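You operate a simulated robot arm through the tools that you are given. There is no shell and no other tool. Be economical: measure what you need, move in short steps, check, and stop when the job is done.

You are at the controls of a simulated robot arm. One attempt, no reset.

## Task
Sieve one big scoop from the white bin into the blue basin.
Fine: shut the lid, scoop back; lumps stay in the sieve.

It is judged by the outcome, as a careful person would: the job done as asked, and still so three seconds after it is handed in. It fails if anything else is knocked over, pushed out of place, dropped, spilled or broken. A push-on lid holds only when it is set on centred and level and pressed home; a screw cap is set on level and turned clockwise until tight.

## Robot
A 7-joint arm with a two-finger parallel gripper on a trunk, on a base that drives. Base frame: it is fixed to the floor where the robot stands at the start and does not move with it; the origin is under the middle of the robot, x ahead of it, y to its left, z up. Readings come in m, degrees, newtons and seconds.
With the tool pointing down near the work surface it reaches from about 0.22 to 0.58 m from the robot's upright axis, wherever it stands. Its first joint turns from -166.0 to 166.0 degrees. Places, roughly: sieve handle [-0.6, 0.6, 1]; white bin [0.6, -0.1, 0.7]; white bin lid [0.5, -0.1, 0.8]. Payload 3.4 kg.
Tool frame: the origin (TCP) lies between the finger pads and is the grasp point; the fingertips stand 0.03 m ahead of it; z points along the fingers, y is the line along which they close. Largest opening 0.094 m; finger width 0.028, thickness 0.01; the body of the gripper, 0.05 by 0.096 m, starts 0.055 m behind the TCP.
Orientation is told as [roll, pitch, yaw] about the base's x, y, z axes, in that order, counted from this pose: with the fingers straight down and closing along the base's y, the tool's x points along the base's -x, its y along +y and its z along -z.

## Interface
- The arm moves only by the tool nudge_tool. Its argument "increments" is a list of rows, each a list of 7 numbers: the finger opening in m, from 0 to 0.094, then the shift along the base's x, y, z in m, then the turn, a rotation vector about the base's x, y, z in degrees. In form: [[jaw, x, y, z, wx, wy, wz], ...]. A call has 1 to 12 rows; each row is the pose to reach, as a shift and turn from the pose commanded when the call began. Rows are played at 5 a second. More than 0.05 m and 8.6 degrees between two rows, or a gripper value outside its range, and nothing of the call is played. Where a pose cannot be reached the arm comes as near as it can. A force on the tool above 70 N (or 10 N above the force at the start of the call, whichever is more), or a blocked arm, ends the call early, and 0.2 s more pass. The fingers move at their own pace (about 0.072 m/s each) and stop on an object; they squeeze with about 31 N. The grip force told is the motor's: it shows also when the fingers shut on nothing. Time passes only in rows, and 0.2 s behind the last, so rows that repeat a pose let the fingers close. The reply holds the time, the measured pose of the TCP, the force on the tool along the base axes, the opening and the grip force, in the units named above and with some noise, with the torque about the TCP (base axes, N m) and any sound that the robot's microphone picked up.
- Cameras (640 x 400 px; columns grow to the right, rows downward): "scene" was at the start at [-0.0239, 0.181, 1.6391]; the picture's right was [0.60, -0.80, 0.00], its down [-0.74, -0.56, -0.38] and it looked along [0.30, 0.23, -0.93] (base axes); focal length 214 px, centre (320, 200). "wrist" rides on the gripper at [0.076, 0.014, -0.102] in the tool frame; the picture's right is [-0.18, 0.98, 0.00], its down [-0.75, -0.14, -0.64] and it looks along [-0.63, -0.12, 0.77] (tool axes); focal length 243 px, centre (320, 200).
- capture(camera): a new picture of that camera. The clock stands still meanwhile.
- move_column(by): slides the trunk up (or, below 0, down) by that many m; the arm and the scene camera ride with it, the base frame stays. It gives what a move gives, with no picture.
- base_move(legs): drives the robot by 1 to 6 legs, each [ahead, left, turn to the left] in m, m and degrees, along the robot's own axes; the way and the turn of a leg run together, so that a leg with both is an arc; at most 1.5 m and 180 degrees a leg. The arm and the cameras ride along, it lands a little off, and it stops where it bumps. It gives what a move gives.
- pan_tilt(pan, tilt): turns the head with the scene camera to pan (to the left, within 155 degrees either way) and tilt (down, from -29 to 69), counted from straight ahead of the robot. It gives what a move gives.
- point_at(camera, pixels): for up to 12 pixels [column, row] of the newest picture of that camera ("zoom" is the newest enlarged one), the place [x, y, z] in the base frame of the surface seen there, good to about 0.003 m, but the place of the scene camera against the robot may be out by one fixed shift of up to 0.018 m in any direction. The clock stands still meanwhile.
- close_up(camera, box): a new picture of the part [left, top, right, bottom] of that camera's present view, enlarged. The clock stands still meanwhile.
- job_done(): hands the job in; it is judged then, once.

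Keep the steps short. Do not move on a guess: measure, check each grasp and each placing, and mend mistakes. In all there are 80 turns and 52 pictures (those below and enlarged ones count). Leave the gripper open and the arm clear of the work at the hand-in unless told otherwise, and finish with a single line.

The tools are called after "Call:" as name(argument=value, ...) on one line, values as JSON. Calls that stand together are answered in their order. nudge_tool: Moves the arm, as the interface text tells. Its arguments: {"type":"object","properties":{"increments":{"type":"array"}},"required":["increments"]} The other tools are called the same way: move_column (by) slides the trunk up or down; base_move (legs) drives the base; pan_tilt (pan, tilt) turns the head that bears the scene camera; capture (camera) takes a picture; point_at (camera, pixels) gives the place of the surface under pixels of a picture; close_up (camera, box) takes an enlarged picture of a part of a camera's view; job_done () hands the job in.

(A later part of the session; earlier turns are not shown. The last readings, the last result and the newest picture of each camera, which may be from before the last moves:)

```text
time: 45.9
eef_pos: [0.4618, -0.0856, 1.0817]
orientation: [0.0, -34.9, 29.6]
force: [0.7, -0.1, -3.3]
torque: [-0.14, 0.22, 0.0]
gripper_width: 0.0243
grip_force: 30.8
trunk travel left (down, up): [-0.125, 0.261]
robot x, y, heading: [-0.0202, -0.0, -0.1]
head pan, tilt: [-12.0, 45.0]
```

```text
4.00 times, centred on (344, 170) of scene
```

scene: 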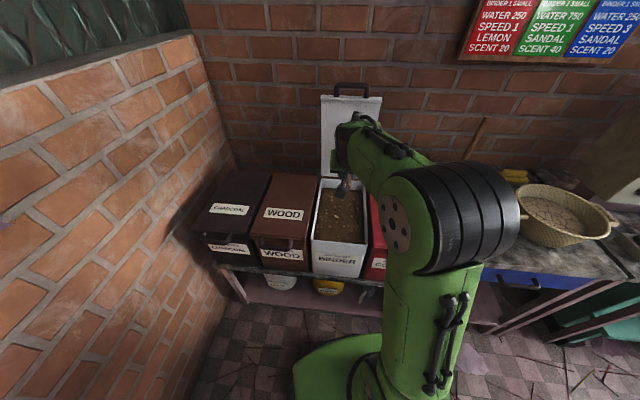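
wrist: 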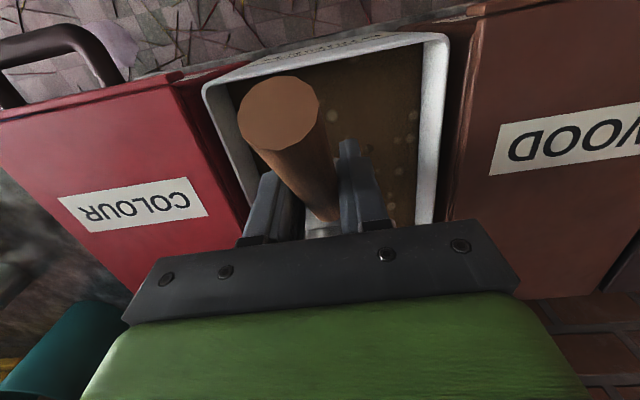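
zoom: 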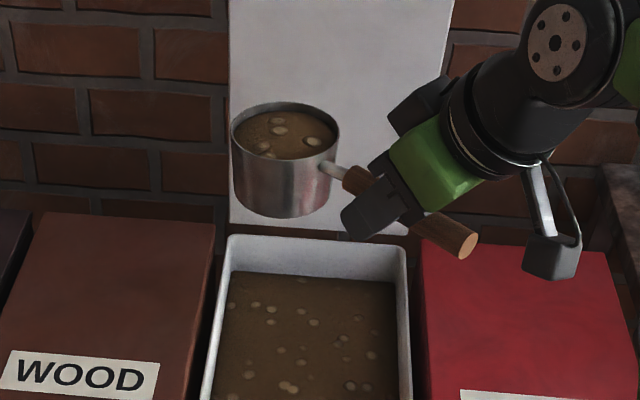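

The cup is full and level, with lumps on top. I raise the trunk 0.2 m, back away from the bins, and turn left toward the sieve.

Call:
move_column(by=0.2)

Call:
base_move(legs=[[-0.43, -0.05, 0], [0, 0, 110]])

Call:
pan_tilt(pan=0, tilt=50)

Call:
capture(camera="scene")

```text
time: 48.1
eef_pos: [0.462, -0.0849, 1.2821]
orientation: [0.1, -34.9, 29.5]
force: [0.0, 0.1, -3.1]
torque: [-0.15, 0.21, -0.02]
gripper_width: 0.0244
grip_force: 31.5
trunk travel left (down, up): [-0.325, 0.061]
robot x, y, heading: [-0.0217, -0.0013, -0.2]
head pan, tilt: [-12.0, 45.0]
```

```text
time: 55.4
eef_pos: [-0.5453, 0.4323, 1.282]
orientation: [0.0, -34.8, 140.1]
force: [0.1, -1.1, -2.9]
torque: [-0.16, -0.18, 0.03]
gripper_width: 0.0243
grip_force: 31.6
trunk travel left (down, up): [-0.325, 0.061]
robot x, y, heading: [-0.4506, -0.048, 110.7]
head pan, tilt: [-12.0, 45.0]
```

```text
time: 56.1
eef_pos: [-0.545, 0.4322, 1.2816]
orientation: [0.0, -35.0, 140.1]
force: [0.5, -0.1, -2.1]
torque: [-0.12, -0.17, 0.01]
gripper_width: 0.0245
grip_force: 31.6
trunk travel left (down, up): [-0.325, 0.061]
robot x, y, heading: [-0.4533, -0.0531, 110.8]
head pan, tilt: [0.0, 50.0]
```

```text
18 pictures are left
```

scene: 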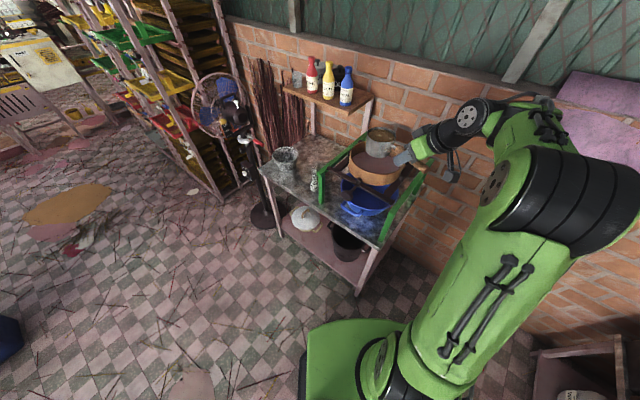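

The scoop arrived still loaded, near the sieve. I use the wrist camera to get the sieve's place accurately, together with a scene close-up.

Call:
capture(camera="wrist")

Call:
close_up(camera="scene", box=[290, 110, 450, 210])

```text
17 pictures are left
```

wrist: 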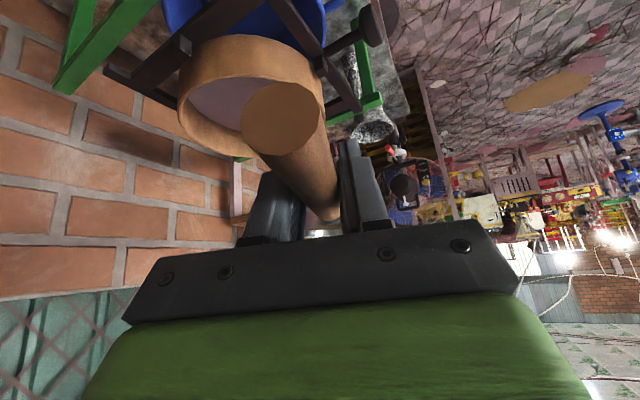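

```text
4.00 times, centred on (370, 160) of scene
```

zoom: 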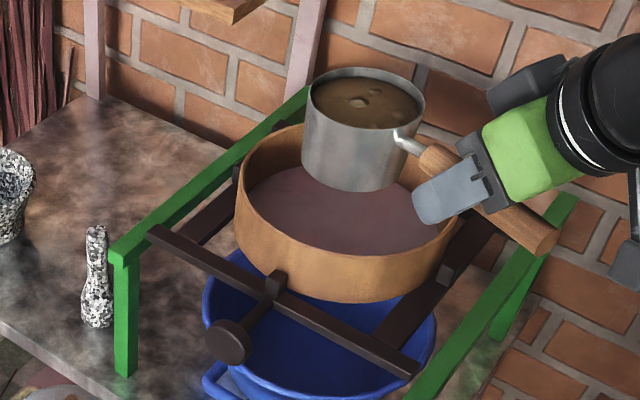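

Call:
point_at(camera="wrist", pixels=[[182, 90], [270, 60], [318, 85], [190, 130], [230, 150], [220, 105], [376, 20], [345, 40], [265, 42], [200, 140]])

Call:
point_at(camera="zoom", pixels=[[245, 180], [340, 255], [455, 215], [300, 130], [330, 215], [228, 342], [275, 285], [365, 100], [350, 185], [315, 90], [430, 235], [420, 370]])

```text
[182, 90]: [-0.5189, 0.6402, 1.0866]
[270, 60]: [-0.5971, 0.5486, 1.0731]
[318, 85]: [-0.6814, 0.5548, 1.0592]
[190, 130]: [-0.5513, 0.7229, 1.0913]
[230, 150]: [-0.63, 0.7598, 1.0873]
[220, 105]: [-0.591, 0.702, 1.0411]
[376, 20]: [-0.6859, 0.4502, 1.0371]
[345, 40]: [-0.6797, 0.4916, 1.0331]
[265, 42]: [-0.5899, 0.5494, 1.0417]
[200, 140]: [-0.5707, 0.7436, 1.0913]
```

```text
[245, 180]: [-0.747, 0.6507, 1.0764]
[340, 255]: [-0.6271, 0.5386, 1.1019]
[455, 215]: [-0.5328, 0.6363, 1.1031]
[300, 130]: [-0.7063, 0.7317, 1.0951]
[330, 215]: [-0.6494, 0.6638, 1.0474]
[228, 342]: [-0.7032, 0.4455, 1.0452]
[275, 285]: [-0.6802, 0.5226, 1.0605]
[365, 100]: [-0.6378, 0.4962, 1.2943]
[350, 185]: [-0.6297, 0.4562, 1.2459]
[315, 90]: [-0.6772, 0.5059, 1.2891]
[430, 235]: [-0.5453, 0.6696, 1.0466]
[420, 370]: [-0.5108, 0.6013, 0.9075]
```

Sieve: centre about (-0.630,0.651), rim z 1.09, radius 0.11. I drive 14 cm forward, keeping the scoop at 1.28 m, well above the rim.

Call:
base_move(legs=[[0.14, 0, 0]])

```text
time: 57.4
eef_pos: [-0.5948, 0.5642, 1.2813]
orientation: [0.0, -34.9, 140.0]
force: [0.5, 0.5, -2.3]
torque: [-0.17, -0.22, 0.02]
gripper_width: 0.0248
grip_force: 30.6
trunk travel left (down, up): [-0.325, 0.061]
robot x, y, heading: [-0.5023, 0.0772, 110.8]
head pan, tilt: [0.0, 50.0]
```

I lower over the sieve and begin rolling the scoop about its handle.

Call:
nudge_tool(increments=[[0, 0.015, 0.009, -0.03, 0, 0, 0], [0, 0.03, 0.018, -0.06, 0, 0, 0], [0, 0.045, 0.027, -0.09, 0, 0, 0], [0, 0.054, 0.033, -0.116, 0, 0, 0], [0, 0.054, 0.033, -0.116, 3.8, -3.2, 0], [0, 0.054, 0.033, -0.116, 9.2, -7.7, 0], [0, 0.054, 0.033, -0.116, 15.3, -12.9, 0], [0, 0.054, 0.033, -0.116, 21.4, -18, 0]])

Call:
close_up(camera="scene", box=[260, 150, 420, 250])

```text
time: 59.2
eef_pos: [-0.5408, 0.5968, 1.1648]
orientation: [-33.1, -30.2, 158.2]
force: [0.3, 0.8, -3.0]
torque: [-0.18, -0.18, 0.0]
gripper_width: 0.0244
grip_force: 31.6
trunk travel left (down, up): [-0.325, 0.061]
robot x, y, heading: [-0.502, 0.0799, 110.8]
head pan, tilt: [0.0, 50.0]
```

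```text
4.00 times, centred on (340, 200) of scene
```

zoom: 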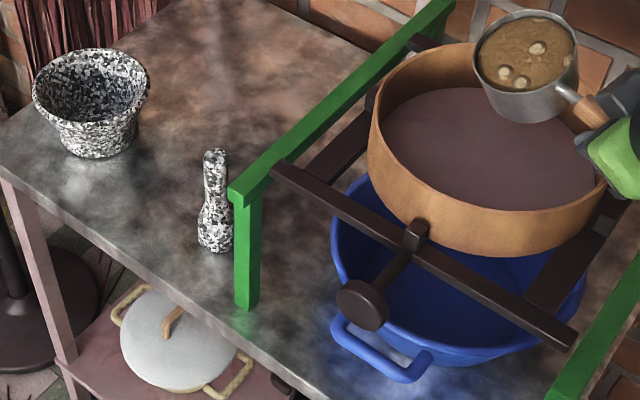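

The cup is still full at 28° roll. Before pouring I check its place over the sieve.

Call:
point_at(camera="zoom", pixels=[[478, 50], [525, 55], [576, 45], [525, 90], [370, 110], [500, 150], [470, 240], [603, 180]])

```text
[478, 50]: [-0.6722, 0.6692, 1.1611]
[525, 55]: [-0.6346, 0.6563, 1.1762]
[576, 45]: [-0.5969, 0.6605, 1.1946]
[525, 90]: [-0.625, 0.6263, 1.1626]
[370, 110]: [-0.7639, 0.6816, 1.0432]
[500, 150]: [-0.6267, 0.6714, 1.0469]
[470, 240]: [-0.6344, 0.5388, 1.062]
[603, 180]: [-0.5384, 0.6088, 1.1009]
```

The cup is centred over the sieve. I continue the roll to pour.

Call:
nudge_tool(increments=[[0, 0, 0, 0, 4.6, -3.9, 0], [0, 0, 0, 0, 9.2, -7.7, 0], [0, 0, 0, 0, 13.8, -11.6, 0], [0, 0, 0, 0, 18.4, -15.4, 0], [0, 0, 0, 0, 23.7, -19.9, 0], [0, 0, 0, 0, 29.1, -24.4, 0], [0, 0, 0, 0, 34.5, -28.9, 0], [0, 0, 0, 0, 39.8, -33.4, 0], [0, 0, 0, 0, 45.2, -37.9, 0], [0, 0, 0, 0, 50.6, -42.4, 0], [0, 0, 0, 0, 56.7, -47.6, 0], [0, 0, 0, 0, 62.8, -52.7, 0]])

Call:
close_up(camera="scene", box=[300, 120, 460, 220])

```text
time: 61.8
eef_pos: [-0.5421, 0.5968, 1.1651]
orientation: [-106.7, 11.3, 173.4]
force: [-0.6, -0.6, -2.1]
torque: [-0.1, -0.12, 0.01]
gripper_width: 0.0244
grip_force: 30.6
trunk travel left (down, up): [-0.325, 0.061]
robot x, y, heading: [-0.5027, 0.079, 110.5]
head pan, tilt: [0.0, 50.0]
```

```text
4.00 times, centred on (380, 170) of scene
```

zoom: 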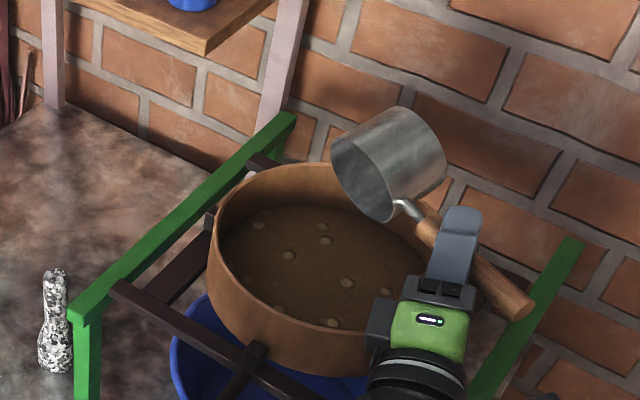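

The powder with lumps is in the sieve and nothing landed outside. I roll 20° further to empty the cup fully, then start to roll back.

Call:
nudge_tool(increments=[[0, 0, 0, 0.005, 6, -5, 0], [0, 0, 0, 0.01, 12, -10, 0], [0, 0, 0, 0.01, 15, -12.6, 0], [0, 0, 0, 0.01, 15, -12.6, 0], [0, 0, 0, 0.01, 9, -7.5, 0], [0, 0, 0, 0.015, 3, -2.5, 0], [0, 0, 0, 0.02, -3, 2.5, 0], [0, 0, 0, 0.03, -9, 7.5, 0], [0, 0, 0, 0.04, -15, 12.6, 0], [0, 0, 0, 0.06, -21, 17.6, 0], [0, 0, 0, 0.08, -27, 22.6, 0], [0, 0, 0, 0.1, -33, 27.7, 0]])

Call:
nudge_tool(increments=[[0, 0, 0, 0, -6, 5, 0], [0, 0, 0, 0, -12, 10, 0], [0, 0, 0, 0, -18, 15.1, 0], [0, 0, 0, 0.01, -24, 20.1, 0], [0, 0, 0, 0.02, -30, 25.1, 0], [0, 0, 0, 0.02, -36, 30.1, 0], [0, 0, 0, 0.02, -42, 35.2, 0], [0, 0, 0, 0.02, -48, 40.2, 0], [0, 0, 0, 0.02, -51.2, 43, 0]])

```text
time: 64.4
eef_pos: [-0.5425, 0.597, 1.2655]
orientation: [-70.5, -12.9, 172.7]
force: [0.2, 0.7, -1.7]
torque: [-0.11, -0.1, -0.01]
gripper_width: 0.0243
grip_force: 31.1
out of reach, approached as far as the arm can: row 10
trunk travel left (down, up): [-0.325, 0.061]
robot x, y, heading: [-0.5037, 0.0777, 110.9]
head pan, tilt: [0.0, 50.0]
```

```text
time: 66.4
eef_pos: [-0.5396, 0.5975, 1.2848]
orientation: [0.0, -34.9, 139.9]
force: [-0.1, 0.3, -1.7]
torque: [-0.09, -0.12, 0.01]
gripper_width: 0.0243
grip_force: 30.9
trunk travel left (down, up): [-0.325, 0.061]
robot x, y, heading: [-0.5032, 0.0794, 110.8]
head pan, tilt: [0.0, 50.0]
```

The scoop is empty (1.7 N). I drive back to the bins the way I came, then lower the trunk.

Call:
base_move(legs=[[-0.14, 0, 0], [0, 0, -110.8], [0.432, 0.052, 0]])

Call:
nudge_tool(increments=[[0, -0.02, -0.01, 0, 0, 0, -8], [0, -0.05, -0.03, 0, 0, 0, -16], [0, -0.08, -0.06, 0, 0, 0, -24], [0, -0.1, -0.1, 0, 0, 0, -32], [0, -0.11, -0.14, 0, 0, 0, -40], [0, -0.115, -0.18, 0, 0, 0, -46], [0, -0.118, -0.22, 0, 0, 0, -47.5], [0, -0.12, -0.26, 0, 0, 0, -47.5]])

Call:
move_column(by=-0.2)

```text
time: 74.7
eef_pos: [0.4765, -0.1496, 1.2844]
orientation: [0.0, -34.8, 29.0]
force: [0.3, 0.1, -2.0]
torque: [-0.07, 0.12, 0.01]
gripper_width: 0.0246
grip_force: 31.7
trunk travel left (down, up): [-0.325, 0.061]
robot x, y, heading: [-0.0214, 0.0013, -0.3]
head pan, tilt: [0.0, 50.0]
```

```text
time: 76.5
eef_pos: [0.3575, -0.4131, 1.2842]
orientation: [0.1, -34.9, -18.7]
force: [0.1, -0.6, -1.4]
torque: [0.07, 0.15, 0.03]
gripper_width: 0.0244
grip_force: 31.3
trunk travel left (down, up): [-0.325, 0.061]
robot x, y, heading: [-0.0199, 0.0018, -0.4]
head pan, tilt: [0.0, 50.0]
```

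```text
time: 78.6
eef_pos: [0.3572, -0.4094, 1.0853]
orientation: [0.0, -34.9, -18.5]
force: [-0.5, -0.7, -2.1]
torque: [0.01, 0.15, 0.02]
gripper_width: 0.0248
grip_force: 30.9
trunk travel left (down, up): [-0.125, 0.261]
robot x, y, heading: [-0.0167, -0.0021, -0.3]
head pan, tilt: [0.0, 50.0]
```

I move above the scoop's old spot.

Call:
nudge_tool(increments=[[0, -0.001, -0.026, -0.02, 0, 0, 0], [0, -0.001, -0.052, -0.05, 0, 0, 0], [0, -0.001, -0.052, -0.1, 0, 0, 0], [0, -0.001, -0.052, -0.15, 0, 0, 0], [0, -0.001, -0.052, -0.195, 0, 0, 0], [0, -0.001, -0.052, -0.205, 0, 0, 0], [0, -0.001, -0.052, -0.205, 0, 0, 0]])

Call:
capture(camera="wrist")

```text
time: 80.2
eef_pos: [0.3561, -0.4608, 0.8807]
orientation: [0.0, -34.9, -18.6]
force: [0.2, 1.0, -2.0]
torque: [0.01, 0.13, 0.02]
gripper_width: 0.0242
grip_force: 31.0
trunk travel left (down, up): [-0.125, 0.261]
robot x, y, heading: [-0.0221, 0.0016, -0.6]
head pan, tilt: [0.0, 50.0]
```

```text
13 pictures are left
```

wrist: 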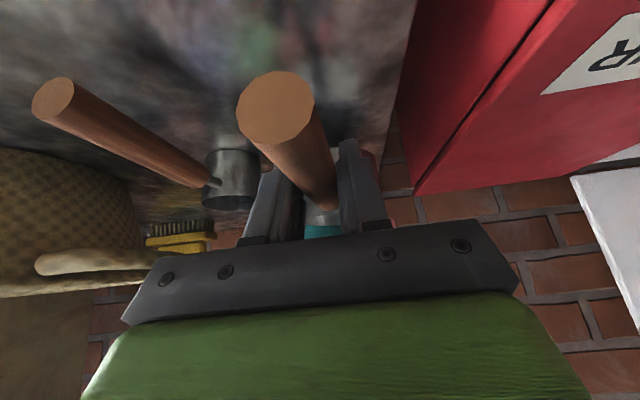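

All is clear. I lower the last 3.3 cm, gently onto the bench.

Call:
nudge_tool(increments=[[0, 0, -0.001, -0.015, 0, 0, 0], [0, 0, -0.001, -0.025, 0, 0, 0], [0, 0, -0.001, -0.03, 0, 0, 0], [0, 0, -0.001, -0.0335, 0, 0, 0], [0, 0, -0.001, -0.0335, 0, 0, 0]])

```text
time: 81.4
eef_pos: [0.3555, -0.4622, 0.8492]
orientation: [0.0, -35.1, -18.5]
force: [-4.2, 2.1, 12.5]
torque: [-0.17, -0.57, 0.08]
gripper_width: 0.0244
grip_force: 30.4
trunk travel left (down, up): [-0.125, 0.261]
robot x, y, heading: [-0.0177, 0.0059, -0.5]
head pan, tilt: [0.0, 50.0]
```

It rests on the bench (12 N up). I ease off a millimetre, open, and lift away vertically.

Call:
nudge_tool(increments=[[0, 0, 0, 0.0015, 0, 0, 0], [0.04, 0, 0, 0.0015, 0, 0, 0], [0.06, 0, 0, 0.0015, 0, 0, 0], [0.06, 0, 0, 0.0015, 0, 0, 0], [0.06, 0, 0, 0.03, 0, 0, 0], [0.06, 0, 0, 0.07, 0, 0, 0], [0.06, 0, 0, 0.12, 0, 0, 0], [0.06, 0, 0, 0.16, 0, 0, 0]])

Call:
capture(camera="wrist")

```text
time: 83.2
eef_pos: [0.3556, -0.4622, 1.0077]
orientation: [0.0, -35.0, -18.6]
force: [-0.2, -0.4, 0.3]
torque: [-0.03, 0.0, -0.02]
gripper_width: 0.0602
grip_force: 0.0
trunk travel left (down, up): [-0.125, 0.261]
robot x, y, heading: [-0.0161, 0.0033, -0.3]
head pan, tilt: [0.0, 50.0]
```

```text
12 pictures are left
```

wrist: 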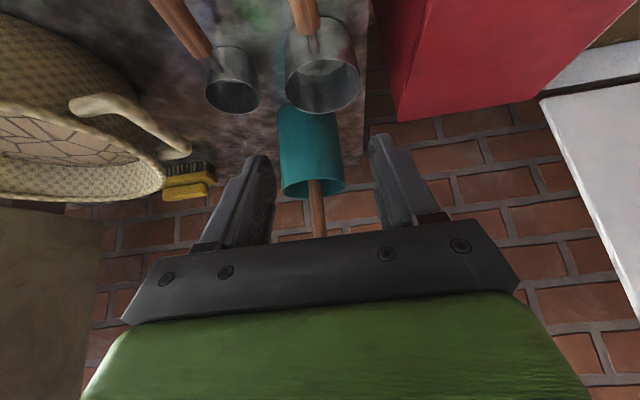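

The scoop stands where it was. Next is the lid. I move back over the bins, spinning the tool 90° about its axis so it can take the lid's bar again.

Call:
nudge_tool(increments=[[0.06, 0.0, 0.028, 0.02, -4.45, 1.49, 6.7], [0.06, 0.0, 0.056, 0.04, -8.9, 2.98, 13.4], [0.06, 0.0, 0.085, 0.06, -13.4, 4.47, 20.1], [0.06, 0.0, 0.113, 0.08, -17.8, 5.95, 26.8], [0.06, 0.0, 0.141, 0.1, -22.3, 7.44, 33.5], [0.06, 0.01, 0.169, 0.11, -26.7, 8.93, 40.2], [0.06, 0.02, 0.197, 0.12, -31.2, 10.4, 46.9], [0.06, 0.025, 0.225, 0.13, -35.6, 11.9, 53.6], [0.06, 0.03, 0.254, 0.14, -40.1, 13.4, 60.3], [0.06, 0.035, 0.282, 0.14, -44.5, 14.9, 67], [0.06, 0.04, 0.31, 0.14, -48.9, 16.4, 73.7]])

Call:
move_column(by=0.1)

Call:
capture(camera="wrist")

```text
time: 85.6
eef_pos: [0.3954, -0.1517, 1.1478]
orientation: [-35.1, 0.2, 71.3]
force: [0.3, 0.0, -0.4]
torque: [0.01, -0.03, 0.0]
gripper_width: 0.0599
grip_force: 0.0
trunk travel left (down, up): [-0.125, 0.261]
robot x, y, heading: [-0.0205, -0.0025, -0.5]
head pan, tilt: [0.0, 50.0]
```

```text
time: 87.0
eef_pos: [0.3965, -0.1518, 1.2463]
orientation: [-35.0, 0.1, 71.4]
force: [-0.2, -0.3, -1.0]
torque: [-0.01, 0.03, -0.01]
gripper_width: 0.0602
grip_force: 0.1
trunk travel left (down, up): [-0.225, 0.161]
robot x, y, heading: [-0.0244, -0.0005, -0.2]
head pan, tilt: [0.0, 50.0]
```

```text
11 pictures are left
```

wrist: 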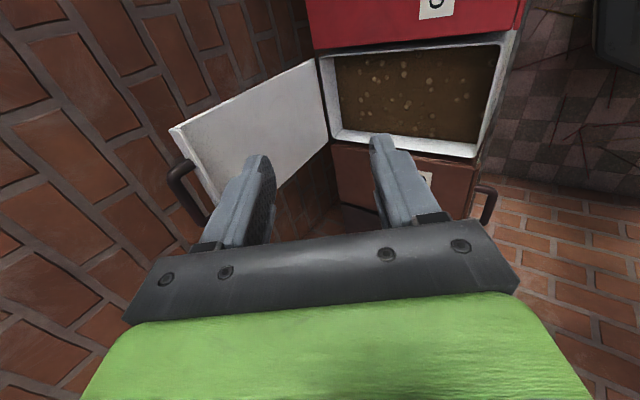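

I see the lid and its bar at (178,185). I measure them.

Call:
point_at(camera="wrist", pixels=[[172, 180], [177, 190], [186, 165], [195, 215], [172, 132], [178, 140], [318, 62], [208, 205], [330, 135], [260, 110]])

```text
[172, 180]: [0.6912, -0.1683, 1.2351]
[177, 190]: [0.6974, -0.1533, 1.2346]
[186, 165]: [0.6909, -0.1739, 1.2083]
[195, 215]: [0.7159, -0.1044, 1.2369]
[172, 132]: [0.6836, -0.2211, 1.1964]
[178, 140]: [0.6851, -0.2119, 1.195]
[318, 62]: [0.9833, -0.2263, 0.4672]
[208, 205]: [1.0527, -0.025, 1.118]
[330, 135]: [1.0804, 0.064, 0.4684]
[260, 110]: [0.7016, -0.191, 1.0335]
```

The lid is near vertical and its bar centre is about (0.714,-0.132,1.232). I tilt the tool to nearly horizontal and move in front of it.

Call:
nudge_tool(increments=[[0.05, 0.04, 0.007, 0, -2.1, -6.3, 0], [0.05, 0.08, 0.014, 0, -4.2, -12.6, 0], [0.05, 0.12, 0.021, 0, -6.3, -18.9, 0], [0.05, 0.16, 0.028, 0.004, -8.5, -25.3, 0], [0.05, 0.2, 0.035, 0.004, -10.6, -31.6, 0], [0.05, 0.24, 0.042, 0.004, -12.7, -37.9, 0]])

Call:
capture(camera="wrist")

```text
time: 88.4
eef_pos: [0.6384, -0.1096, 1.2489]
orientation: [-75.0, 0.0, 71.4]
force: [0.6, 0.4, -0.3]
torque: [0.01, 0.02, 0.01]
gripper_width: 0.0501
grip_force: 0.0
trunk travel left (down, up): [-0.225, 0.161]
robot x, y, heading: [-0.0174, 0.0007, -0.3]
head pan, tilt: [0.0, 50.0]
```

```text
10 pictures are left
```

wrist: 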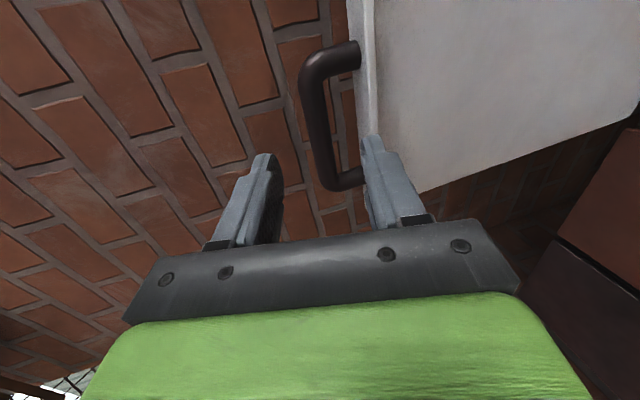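

The fingers point at the bar. I narrow the opening to 34 mm so the lower finger fits the handle's gap, and move in.

Call:
nudge_tool(increments=[[0.034, 0, 0, 0, 0, 0, 0], [0.034, 0, 0, 0.004, 0, 0, 0], [0.034, 0.02, -0.006, 0.001, 0, 0, 0], [0.034, 0.04, -0.012, -0.004, 0, 0, 0], [0.034, 0.06, -0.018, -0.009, 0, 0, 0], [0.034, 0.06, -0.018, -0.009, 0, 0, 0]])

Call:
capture(camera="wrist")

```text
time: 89.8
eef_pos: [0.6971, -0.1286, 1.2432]
orientation: [-75.0, 0.0, 71.4]
force: [0.4, 0.4, 0.3]
torque: [0.01, -0.01, -0.01]
gripper_width: 0.0338
grip_force: 0.1
trunk travel left (down, up): [-0.225, 0.161]
robot x, y, heading: [-0.0155, -0.0007, -0.5]
head pan, tilt: [0.0, 50.0]
```

```text
9 pictures are left
```

wrist: 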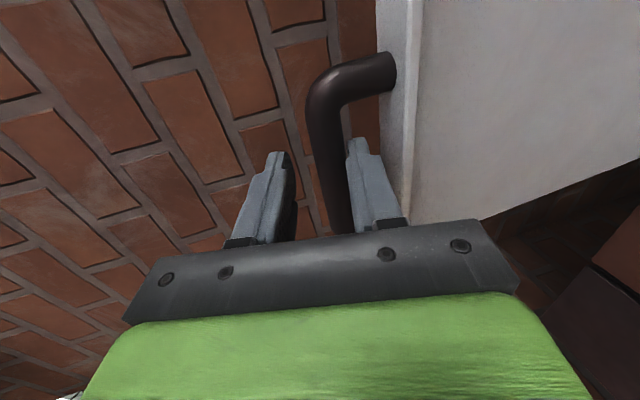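

The bar (330,150) is between the fingers. I close and pull the lid down along its arc to about 50°.

Call:
nudge_tool(increments=[[0, 0, 0, 0, 0, 0, 0], [0, 0, 0, 0, 0, 0, 0], [0, -0.0294, 0.0099, -0.003, 0, 0, 0], [0, -0.0623, 0.0209, -0.0096, 0, 0, 0], [0, -0.0946, 0.0317, -0.019, 0, 0, 0], [0, -0.1259, 0.0422, -0.0314, 0, 0, 0], [0, -0.1561, 0.0524, -0.0466, 0, 0, 0], [0, -0.185, 0.0621, -0.0645, 0, 0, 0], [0, -0.2123, 0.0712, -0.0851, 0, 0, 0], [0, -0.2278, 0.0764, -0.0985, 0, 0, 0]])

Call:
capture(camera="wrist")

```text
time: 92.0
eef_pos: [0.4693, -0.0495, 1.1424]
orientation: [-75.1, 0.0, 71.4]
force: [0.7, 2.2, 0.4]
torque: [-0.09, -0.16, -0.17]
gripper_width: 0.0174
grip_force: 45.0
trunk travel left (down, up): [-0.225, 0.161]
robot x, y, heading: [-0.0177, -0.0024, -0.8]
head pan, tilt: [0.0, 50.0]
```

```text
8 pictures are left
```

wrist: 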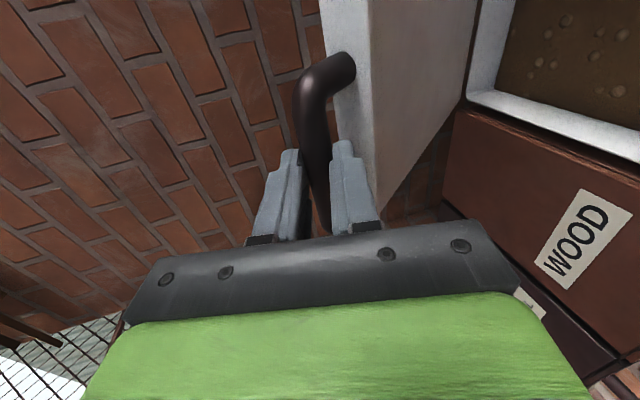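

The grip held and the forces are small. I continue the arc to about 25°, tilting the tool toward vertical as the lid comes down.

Call:
nudge_tool(increments=[[0, -0.0193, 0.0065, -0.0183, 1.3, 3.8, 0], [0, -0.0414, 0.0139, -0.0432, 2.9, 8.5, 0], [0, -0.0613, 0.0206, -0.07, 4.4, 13.3, 0], [0, -0.0786, 0.0264, -0.0987, 6, 18, 0], [0, -0.0935, 0.0314, -0.129, 7.6, 22.8, 0]])

```text
time: 93.2
eef_pos: [0.3835, -0.0206, 1.0293]
orientation: [-50.9, 0.4, 71.0]
force: [-17.2, -11.0, 5.3]
torque: [-1.03, 0.46, -1.24]
gripper_width: 0.0179
grip_force: 45.0
out of reach, approached as far as the arm can: row 4, 5
trunk travel left (down, up): [-0.225, 0.161]
robot x, y, heading: [-0.0165, -0.0006, -0.1]
head pan, tilt: [0.0, 50.0]
```

The lid is at about 27° and the arm is too folded to follow further. I open and back out along the finger axis; the hinge friction holds the lid.

Call:
nudge_tool(increments=[[0.04, 0, 0, 0, 0, 0, 0], [0.04, 0, 0, 0, 0, 0, 0], [0.04, -0.015, 0.005, 0.016, 0, 0, 0], [0.04, -0.03, 0.01, 0.031, 0, 0, 0], [0.04, -0.045, 0.015, 0.05, 0, 0, 0], [0.04, -0.045, 0.015, 0.09, 0, 0, 0], [0.04, -0.045, 0.015, 0.13, 0, 0, 0]])

Call:
capture(camera="wrist")

```text
time: 94.8
eef_pos: [0.3462, -0.0017, 1.146]
orientation: [-47.3, -2.8, 71.3]
force: [-0.4, -0.2, 0.1]
torque: [0.02, -0.01, 0.03]
gripper_width: 0.04
grip_force: 0.0
out of reach, approached as far as the arm can: row 3, 4, 5
trunk travel left (down, up): [-0.225, 0.161]
robot x, y, heading: [-0.0205, 0.0008, -0.2]
head pan, tilt: [0.0, 50.0]
```

```text
7 pictures are left
```

wrist: 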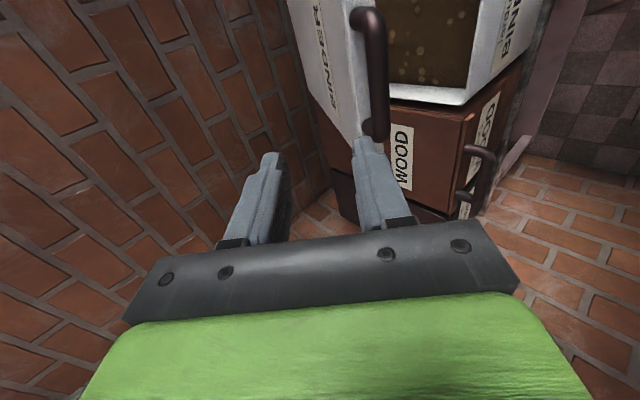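

The lid stays at about 27°. I close the fingers and move above the lid's top surface to press it down.

Call:
nudge_tool(increments=[[0, 0.01, -0.005, 0.04, 1.5, 4.5, 0], [0, 0.04, -0.018, 0.06, 3.3, 9.8, 0], [0, 0.075, -0.034, 0.06, 5.3, 15.6, 0], [0, 0.1, -0.045, 0.06, 7, 20.8, 0], [0, 0.122, -0.055, 0.06, 8.6, 25.6, 0]])

Call:
move_column(by=-0.1)

```text
time: 96.0
eef_pos: [0.4695, -0.0576, 1.2174]
orientation: [-23.8, 0.1, 71.6]
force: [0.9, -1.1, -0.2]
torque: [0.03, -0.02, -0.03]
gripper_width: 0.0
grip_force: 30.8
trunk travel left (down, up): [-0.225, 0.161]
robot x, y, heading: [-0.0178, 0.0002, -0.2]
head pan, tilt: [0.0, 50.0]
```

```text
time: 97.3
eef_pos: [0.4668, -0.0566, 1.1178]
orientation: [-23.9, 0.2, 71.4]
force: [0.0, -0.2, -0.2]
torque: [0.0, 0.01, -0.01]
gripper_width: 0.0
grip_force: 30.9
trunk travel left (down, up): [-0.125, 0.261]
robot x, y, heading: [-0.0143, 0.0012, -0.1]
head pan, tilt: [0.0, 50.0]
```

I press the lid down slowly to closed height.

Call:
nudge_tool(increments=[[0, 0, 0, -0.04, 0, 0, 0], [0, 0, 0, -0.08, 0, 0, 0], [0, 0, 0, -0.11, 0, 0, 0], [0, 0, 0, -0.14, 0, 0, 0], [0, 0, 0, -0.17, 0, 0, 0], [0, 0, 0, -0.2, 0, 0, 0], [0, 0, 0, -0.225, 0, 0, 0], [0, 0, 0, -0.242, 0, 0, 0], [0, 0, 0, -0.252, 0, 0, 0], [0, 0, 0, -0.257, 0, 0, 0]])

Call:
capture(camera="wrist")

```text
time: 99.5
eef_pos: [0.4669, -0.0562, 0.864]
orientation: [-24.3, 0.0, 71.5]
force: [-1.5, 3.5, 17.4]
torque: [0.08, 0.0, -0.02]
gripper_width: 0.0
grip_force: 31.1
trunk travel left (down, up): [-0.125, 0.261]
robot x, y, heading: [-0.0176, 0.0026, -0.4]
head pan, tilt: [0.0, 50.0]
```

```text
6 pictures are left
```

wrist: 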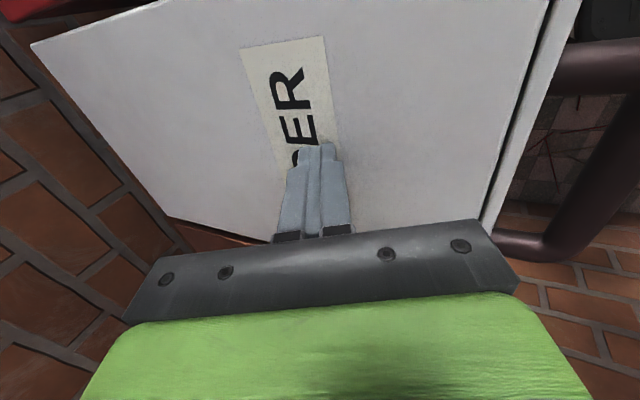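

I check the lid's height at front and back.

Call:
point_at(camera="wrist", pixels=[[60, 50], [160, 205], [540, 20], [480, 200], [420, 150], [150, 100], [300, 30]])

Call:
nudge_tool(increments=[[0, 0, 0, -0.004, 0, 0, 0], [0, 0, 0, -0.006, 0, 0, 0], [0, 0, 0, -0.006, 0, 0, 0]])

```text
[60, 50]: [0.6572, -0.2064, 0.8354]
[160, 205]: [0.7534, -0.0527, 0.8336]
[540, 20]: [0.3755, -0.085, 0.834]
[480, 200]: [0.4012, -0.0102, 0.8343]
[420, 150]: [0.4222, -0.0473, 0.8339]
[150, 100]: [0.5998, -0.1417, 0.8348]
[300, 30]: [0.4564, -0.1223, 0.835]
```

```text
time: 100.3
eef_pos: [0.4672, -0.0549, 0.8634]
orientation: [-25.0, -0.3, 71.4]
force: [-1.4, 3.3, 61.4]
torque: [-0.09, -0.17, 0.02]
gripper_width: 0.0002
grip_force: 30.6
trunk travel left (down, up): [-0.125, 0.261]
robot x, y, heading: [-0.0177, 0.0022, -0.5]
head pan, tilt: [0.0, 50.0]
```

The lid is flat at 0.834 all over, same as at the start, so it is shut. I lift off, straighten and spin the tool for the sieve knob, and raise the trunk.

Call:
nudge_tool(increments=[[0, 0, 0, 0.03, 0, 0, 0], [0, 0, 0, 0.06, 1.9, 5.7, 0], [0, 0, 0, 0.09, 3.8, 11.4, 0], [0, 0, 0, 0.12, 5.7, 17.1, 0], [0, 0, 0, 0.15, 7.6, 22.8, 0]])

Call:
nudge_tool(increments=[[0.06, 0, 0, 0, 0, 0, -8.5], [0.06, 0, 0, 0, 0, 0, -17], [0.06, 0, 0, 0, 0, 0, -25.5], [0.06, 0, 0, 0, 0, 0, -34], [0.06, 0, 0, 0, 0, 0, -42.5], [0.06, 0, 0, 0, 0, 0, -51], [0.06, 0, 0, 0, 0, 0, -59.5], [0.06, 0, 0, 0, 0, 0, -68], [0.06, 0, 0, 0, 0, 0, -76.5], [0.06, 0, 0, 0, 0, 0, -85], [0.06, 0, 0, 0, 0, 0, -93.5], [0.06, 0, 0, 0, 0, 0, -102]])

Call:
move_column(by=0.23)

Call:
base_move(legs=[[-0.432, -0.052, 0], [0, 0, 110.8], [0.13, 0, 0]])

Call:
capture(camera="wrist")

```text
time: 101.5
eef_pos: [0.4683, -0.0559, 1.0048]
orientation: [0.1, 0.2, 71.4]
force: [0.3, -0.9, 0.6]
torque: [-0.02, 0.0, 0.0]
gripper_width: 0.0
grip_force: 31.2
trunk travel left (down, up): [-0.125, 0.261]
robot x, y, heading: [-0.0189, 0.0008, -0.3]
head pan, tilt: [0.0, 50.0]
```

```text
time: 104.1
eef_pos: [0.4669, -0.0566, 1.0038]
orientation: [0.1, 0.1, -30.7]
force: [-0.2, -1.1, -0.2]
torque: [0.01, -0.03, 0.0]
gripper_width: 0.0602
grip_force: 0.0
trunk travel left (down, up): [-0.125, 0.261]
robot x, y, heading: [-0.0186, 0.001, -0.3]
head pan, tilt: [0.0, 50.0]
```

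```text
time: 106.5
eef_pos: [0.4658, -0.0557, 1.2353]
orientation: [0.0, 0.2, -30.6]
force: [0.7, 0.3, -0.8]
torque: [0.01, 0.0, 0.01]
gripper_width: 0.0599
grip_force: 0.1
trunk travel left (down, up): [-0.355, 0.031]
robot x, y, heading: [-0.0171, 0.0017, -0.5]
head pan, tilt: [0.0, 50.0]
```

```text
time: 114.7
eef_pos: [-0.6084, 0.5485, 1.2361]
orientation: [0.1, 0.2, 79.7]
force: [1.0, -0.2, 0.5]
torque: [0.0, -0.03, -0.02]
gripper_width: 0.0599
grip_force: 0.0
trunk travel left (down, up): [-0.355, 0.031]
robot x, y, heading: [-0.4934, 0.0765, 110.0]
head pan, tilt: [0.0, 50.0]
```

```text
5 pictures are left
```

wrist: 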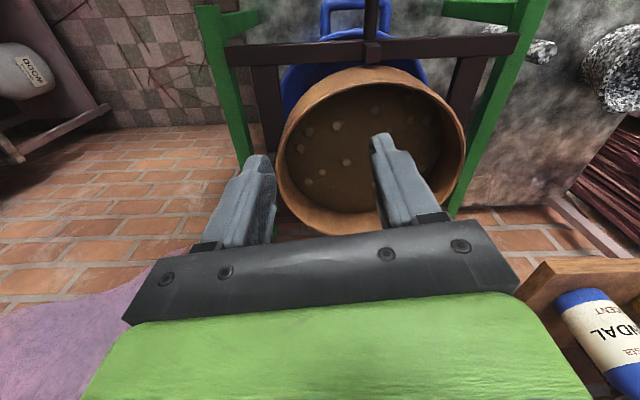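

I see the sieve with the powder, the carriage bar at row 45, and the handle rod near (370,20). I measure them.

Call:
point_at(camera="wrist", pixels=[[371, 50], [370, 25], [372, 10], [371, 2], [364, 10], [380, 10], [200, 10], [490, 45], [262, 90], [463, 90], [440, 200], [220, 25]])

```text
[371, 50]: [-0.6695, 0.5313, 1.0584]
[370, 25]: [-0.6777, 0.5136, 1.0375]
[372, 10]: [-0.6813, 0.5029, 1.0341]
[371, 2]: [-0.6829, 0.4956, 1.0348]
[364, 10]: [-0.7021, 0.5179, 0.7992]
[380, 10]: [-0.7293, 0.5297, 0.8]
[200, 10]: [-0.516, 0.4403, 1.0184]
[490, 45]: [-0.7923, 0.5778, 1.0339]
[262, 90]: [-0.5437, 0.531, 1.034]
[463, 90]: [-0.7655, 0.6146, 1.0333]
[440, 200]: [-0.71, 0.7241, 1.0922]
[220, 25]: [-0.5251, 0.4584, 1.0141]
```

The handle rod runs through about (-0.684,0.490), centre z about 1.029. I go over it, turn square, and descend to straddle it.

Call:
nudge_tool(increments=[[0.06, -0.026, -0.02, 0, 0, 0, -4], [0.06, -0.052, -0.04, 0, 0, 0, -8], [0.06, -0.076, -0.0585, -0.02, 0, 0, -8.2], [0.06, -0.076, -0.0585, -0.06, 0, 0, -8.2], [0.06, -0.076, -0.0585, -0.1, 0, 0, -8.2], [0.06, -0.076, -0.0585, -0.14, 0, 0, -8.2], [0.06, -0.076, -0.0585, -0.17, 0, 0, -8.2], [0.06, -0.076, -0.0585, -0.19, 0, 0, -8.2], [0.06, -0.076, -0.0585, -0.206, 0, 0, -8.2], [0.06, -0.076, -0.0585, -0.206, 0, 0, -8.2]])

Call:
capture(camera="wrist")

```text
time: 116.9
eef_pos: [-0.6846, 0.4905, 1.0292]
orientation: [0.1, 0.1, 71.6]
force: [-0.2, 0.2, -0.5]
torque: [0.02, 0.03, 0.03]
gripper_width: 0.0599
grip_force: 0.0
trunk travel left (down, up): [-0.355, 0.031]
robot x, y, heading: [-0.4957, 0.0716, 109.7]
head pan, tilt: [0.0, 50.0]
```

```text
4 pictures are left
```

wrist: 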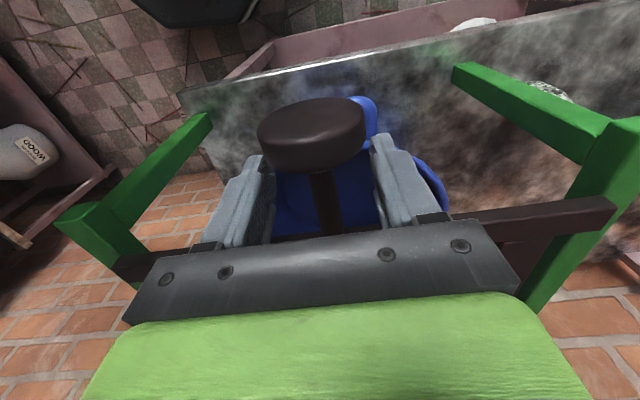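

The rod is between the fingers with the knob in front. I close and start with gentle strokes along the rails.

Call:
nudge_tool(increments=[[0, 0, 0, 0, 0, 0, 0], [0, 0, 0, 0, 0, 0, 0], [0, 0, 0, 0, 0, 0, 0], [0, 0.0048, 0.0142, 0, 0, 0, 0], [0, 0, 0, 0, 0, 0, 0], [0, -0.0048, -0.0142, 0, 0, 0, 0], [0, 0, 0, 0, 0, 0, 0], [0, 0.0064, 0.019, 0, 0, 0, 0], [0, -0.0064, -0.019, 0, 0, 0, 0], [0, 0.0064, 0.019, 0, 0, 0, 0], [0, -0.0064, -0.019, 0, 0, 0, 0], [0, 0, 0, 0, 0, 0, 0]])

Call:
close_up(camera="scene", box=[260, 120, 452, 240])

```text
time: 119.5
eef_pos: [-0.6872, 0.4879, 1.0291]
orientation: [-0.1, 0.2, 71.6]
force: [-3.5, 4.9, 10.4]
torque: [1.16, -0.57, -0.38]
gripper_width: 0.0181
grip_force: 45.5
trunk travel left (down, up): [-0.355, 0.031]
robot x, y, heading: [-0.4932, 0.0731, 110.0]
head pan, tilt: [0.0, 50.0]
```

```text
3.33 times, centred on (356, 180) of scene
```

zoom: 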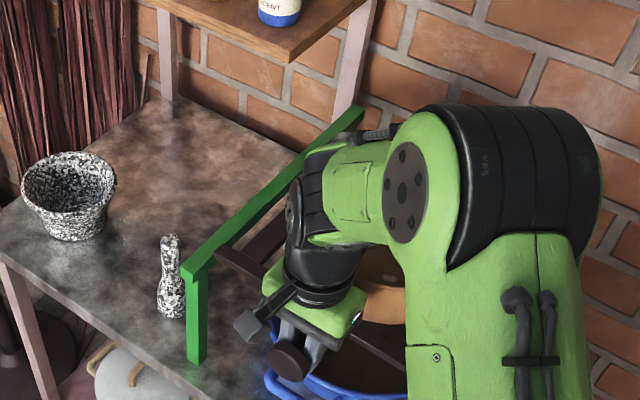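

The carriage moves freely. I sift with fuller strokes of ±24 mm along the rails.

Call:
nudge_tool(increments=[[0, 0.0076, 0.0228, 0, 0, 0, 0], [0, -0.0076, -0.0228, 0, 0, 0, 0], [0, 0.0076, 0.0228, 0, 0, 0, 0], [0, -0.0076, -0.0228, 0, 0, 0, 0], [0, 0.0076, 0.0228, 0, 0, 0, 0], [0, -0.0076, -0.0228, 0, 0, 0, 0], [0, 0.0076, 0.0228, 0, 0, 0, 0], [0, -0.0076, -0.0228, 0, 0, 0, 0], [0, 0.0076, 0.0228, 0, 0, 0, 0], [0, -0.0076, -0.0228, 0, 0, 0, 0], [0, 0.0076, 0.0228, 0, 0, 0, 0], [0, 0, 0, 0, 0, 0, 0]])

Call:
nudge_tool(increments=[[0, 0.0076, 0.0228, 0, 0, 0, 0], [0, -0.0076, -0.0228, 0, 0, 0, 0], [0, 0.0076, 0.0228, 0, 0, 0, 0], [0, -0.0076, -0.0228, 0, 0, 0, 0], [0, 0.0076, 0.0228, 0, 0, 0, 0], [0, -0.0076, -0.0228, 0, 0, 0, 0], [0, 0.0076, 0.0228, 0, 0, 0, 0], [0, -0.0076, -0.0228, 0, 0, 0, 0], [0, 0.0076, 0.0228, 0, 0, 0, 0], [0, -0.0076, -0.0228, 0, 0, 0, 0], [0, 0.0076, 0.0228, 0, 0, 0, 0], [0, 0, 0, 0, 0, 0, 0]])

Call:
nudge_tool(increments=[[0, 0.0076, 0.0228, 0, 0, 0, 0], [0, -0.0076, -0.0228, 0, 0, 0, 0], [0, 0.0076, 0.0228, 0, 0, 0, 0], [0, -0.0076, -0.0228, 0, 0, 0, 0], [0, 0.0076, 0.0228, 0, 0, 0, 0], [0, -0.0076, -0.0228, 0, 0, 0, 0], [0, 0.0076, 0.0228, 0, 0, 0, 0], [0, -0.0076, -0.0228, 0, 0, 0, 0], [0, 0.0076, 0.0228, 0, 0, 0, 0], [0, -0.0076, -0.0228, 0, 0, 0, 0], [0, 0.0076, 0.0228, 0, 0, 0, 0], [0, 0, 0, 0, 0, 0, 0]])

```text
time: 122.1
eef_pos: [-0.6876, 0.4892, 1.0286]
orientation: [0.1, 0.4, 71.7]
force: [-8.9, 0.6, -4.7]
torque: [-1.09, 0.48, -0.31]
gripper_width: 0.0182
grip_force: 45.1
trunk travel left (down, up): [-0.355, 0.031]
robot x, y, heading: [-0.4933, 0.0726, 109.8]
head pan, tilt: [0.0, 50.0]
```

```text
time: 124.7
eef_pos: [-0.6871, 0.4895, 1.0282]
orientation: [0.1, 0.4, 71.8]
force: [-11.5, 2.5, 0.6]
torque: [-0.6, 0.45, -0.28]
gripper_width: 0.0181
grip_force: 45.2
trunk travel left (down, up): [-0.355, 0.031]
robot x, y, heading: [-0.4921, 0.077, 109.8]
head pan, tilt: [0.0, 50.0]
```

```text
time: 127.3
eef_pos: [-0.6881, 0.4893, 1.0289]
orientation: [0.1, 0.4, 71.9]
force: [-6.6, 0.1, -1.2]
torque: [-1.19, 0.52, -0.29]
gripper_width: 0.018
grip_force: 44.8
trunk travel left (down, up): [-0.355, 0.031]
robot x, y, heading: [-0.4946, 0.0705, 110.1]
head pan, tilt: [0.0, 50.0]
```

I do two more series of strokes, ending at the starting position, before looking.

Call:
nudge_tool(increments=[[0, 0.0076, 0.0228, 0, 0, 0, 0], [0, -0.0076, -0.0228, 0, 0, 0, 0], [0, 0.0076, 0.0228, 0, 0, 0, 0], [0, -0.0076, -0.0228, 0, 0, 0, 0], [0, 0.0076, 0.0228, 0, 0, 0, 0], [0, -0.0076, -0.0228, 0, 0, 0, 0], [0, 0.0076, 0.0228, 0, 0, 0, 0], [0, -0.0076, -0.0228, 0, 0, 0, 0], [0, 0.0076, 0.0228, 0, 0, 0, 0], [0, -0.0076, -0.0228, 0, 0, 0, 0], [0, 0.0076, 0.0228, 0, 0, 0, 0], [0, 0, 0, 0, 0, 0, 0]])

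Call:
nudge_tool(increments=[[0, 0.0076, 0.0228, 0, 0, 0, 0], [0, -0.0076, -0.0228, 0, 0, 0, 0], [0, 0.0076, 0.0228, 0, 0, 0, 0], [0, -0.0076, -0.0228, 0, 0, 0, 0], [0, 0.0076, 0.0228, 0, 0, 0, 0], [0, -0.0076, -0.0228, 0, 0, 0, 0], [0, 0.0076, 0.0228, 0, 0, 0, 0], [0, -0.0076, -0.0228, 0, 0, 0, 0], [0, 0.0076, 0.0228, 0, 0, 0, 0], [0, -0.0076, -0.0228, 0, 0, 0, 0], [0, 0.0026, 0.002, 0, 0, 0, 0], [0, 0.0026, 0.002, 0, 0, 0, 0]])

Call:
nudge_tool(increments=[[0.06, 0, 0, 0, 0, 0, 0], [0.06, 0, 0, 0, 0, 0, 0], [0.06, 0, 0, 0.04, 0, 0, 0], [0.06, 0, 0, 0.08, 0, 0, 0], [0.06, 0, 0, 0.12, 0, 0, 0], [0.06, 0, 0, 0.16, 0, 0, 0], [0.06, 0, 0, 0.2, 0, 0, 0], [0.06, 0.03, 0.03, 0.2, 0, 0, 0], [0.06, 0.06, 0.05, 0.2, 0, 0, 0]])

Call:
close_up(camera="wrist", box=[160, 0, 560, 250])

```text
time: 129.9
eef_pos: [-0.6872, 0.4884, 1.0273]
orientation: [-0.1, 0.4, 71.8]
force: [-6.4, 0.6, -3.9]
torque: [-0.94, 0.48, -0.3]
gripper_width: 0.0181
grip_force: 44.8
trunk travel left (down, up): [-0.355, 0.031]
robot x, y, heading: [-0.4951, 0.0731, 110.0]
head pan, tilt: [0.0, 50.0]
```

```text
time: 132.5
eef_pos: [-0.6874, 0.4908, 1.0294]
orientation: [0.1, 0.4, 71.8]
force: [-11.9, 2.8, -1.6]
torque: [-0.12, 0.18, -0.48]
gripper_width: 0.0182
grip_force: 44.5
trunk travel left (down, up): [-0.355, 0.031]
robot x, y, heading: [-0.4938, 0.0745, 109.7]
head pan, tilt: [0.0, 50.0]
```

```text
time: 134.5
eef_pos: [-0.6219, 0.5416, 1.2303]
orientation: [0.0, 0.2, 71.6]
force: [-1.1, 0.6, -0.2]
torque: [0.0, 0.05, 0.03]
gripper_width: 0.0602
grip_force: 0.0
trunk travel left (down, up): [-0.355, 0.031]
robot x, y, heading: [-0.4948, 0.0743, 109.7]
head pan, tilt: [0.0, 50.0]
```

```text
1.60 times, centred on (360, 125) of wrist
```

zoom: 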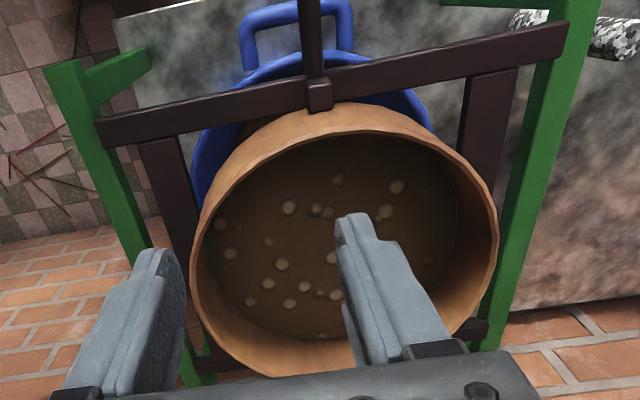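

Many lumps are showing, but brown powder still covers the grey mesh. I measure its level against the bare mesh (about 1.041).

Call:
point_at(camera="zoom", pixels=[[300, 200], [250, 210], [300, 310], [400, 220], [350, 160], [230, 130], [205, 150], [425, 110], [320, 95]])

```text
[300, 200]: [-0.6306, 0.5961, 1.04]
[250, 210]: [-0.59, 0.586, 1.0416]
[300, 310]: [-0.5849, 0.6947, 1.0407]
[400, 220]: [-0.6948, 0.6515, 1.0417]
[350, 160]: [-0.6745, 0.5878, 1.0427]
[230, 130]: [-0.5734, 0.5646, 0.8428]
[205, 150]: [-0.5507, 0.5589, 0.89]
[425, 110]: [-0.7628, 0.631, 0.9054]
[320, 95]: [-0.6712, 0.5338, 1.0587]
```

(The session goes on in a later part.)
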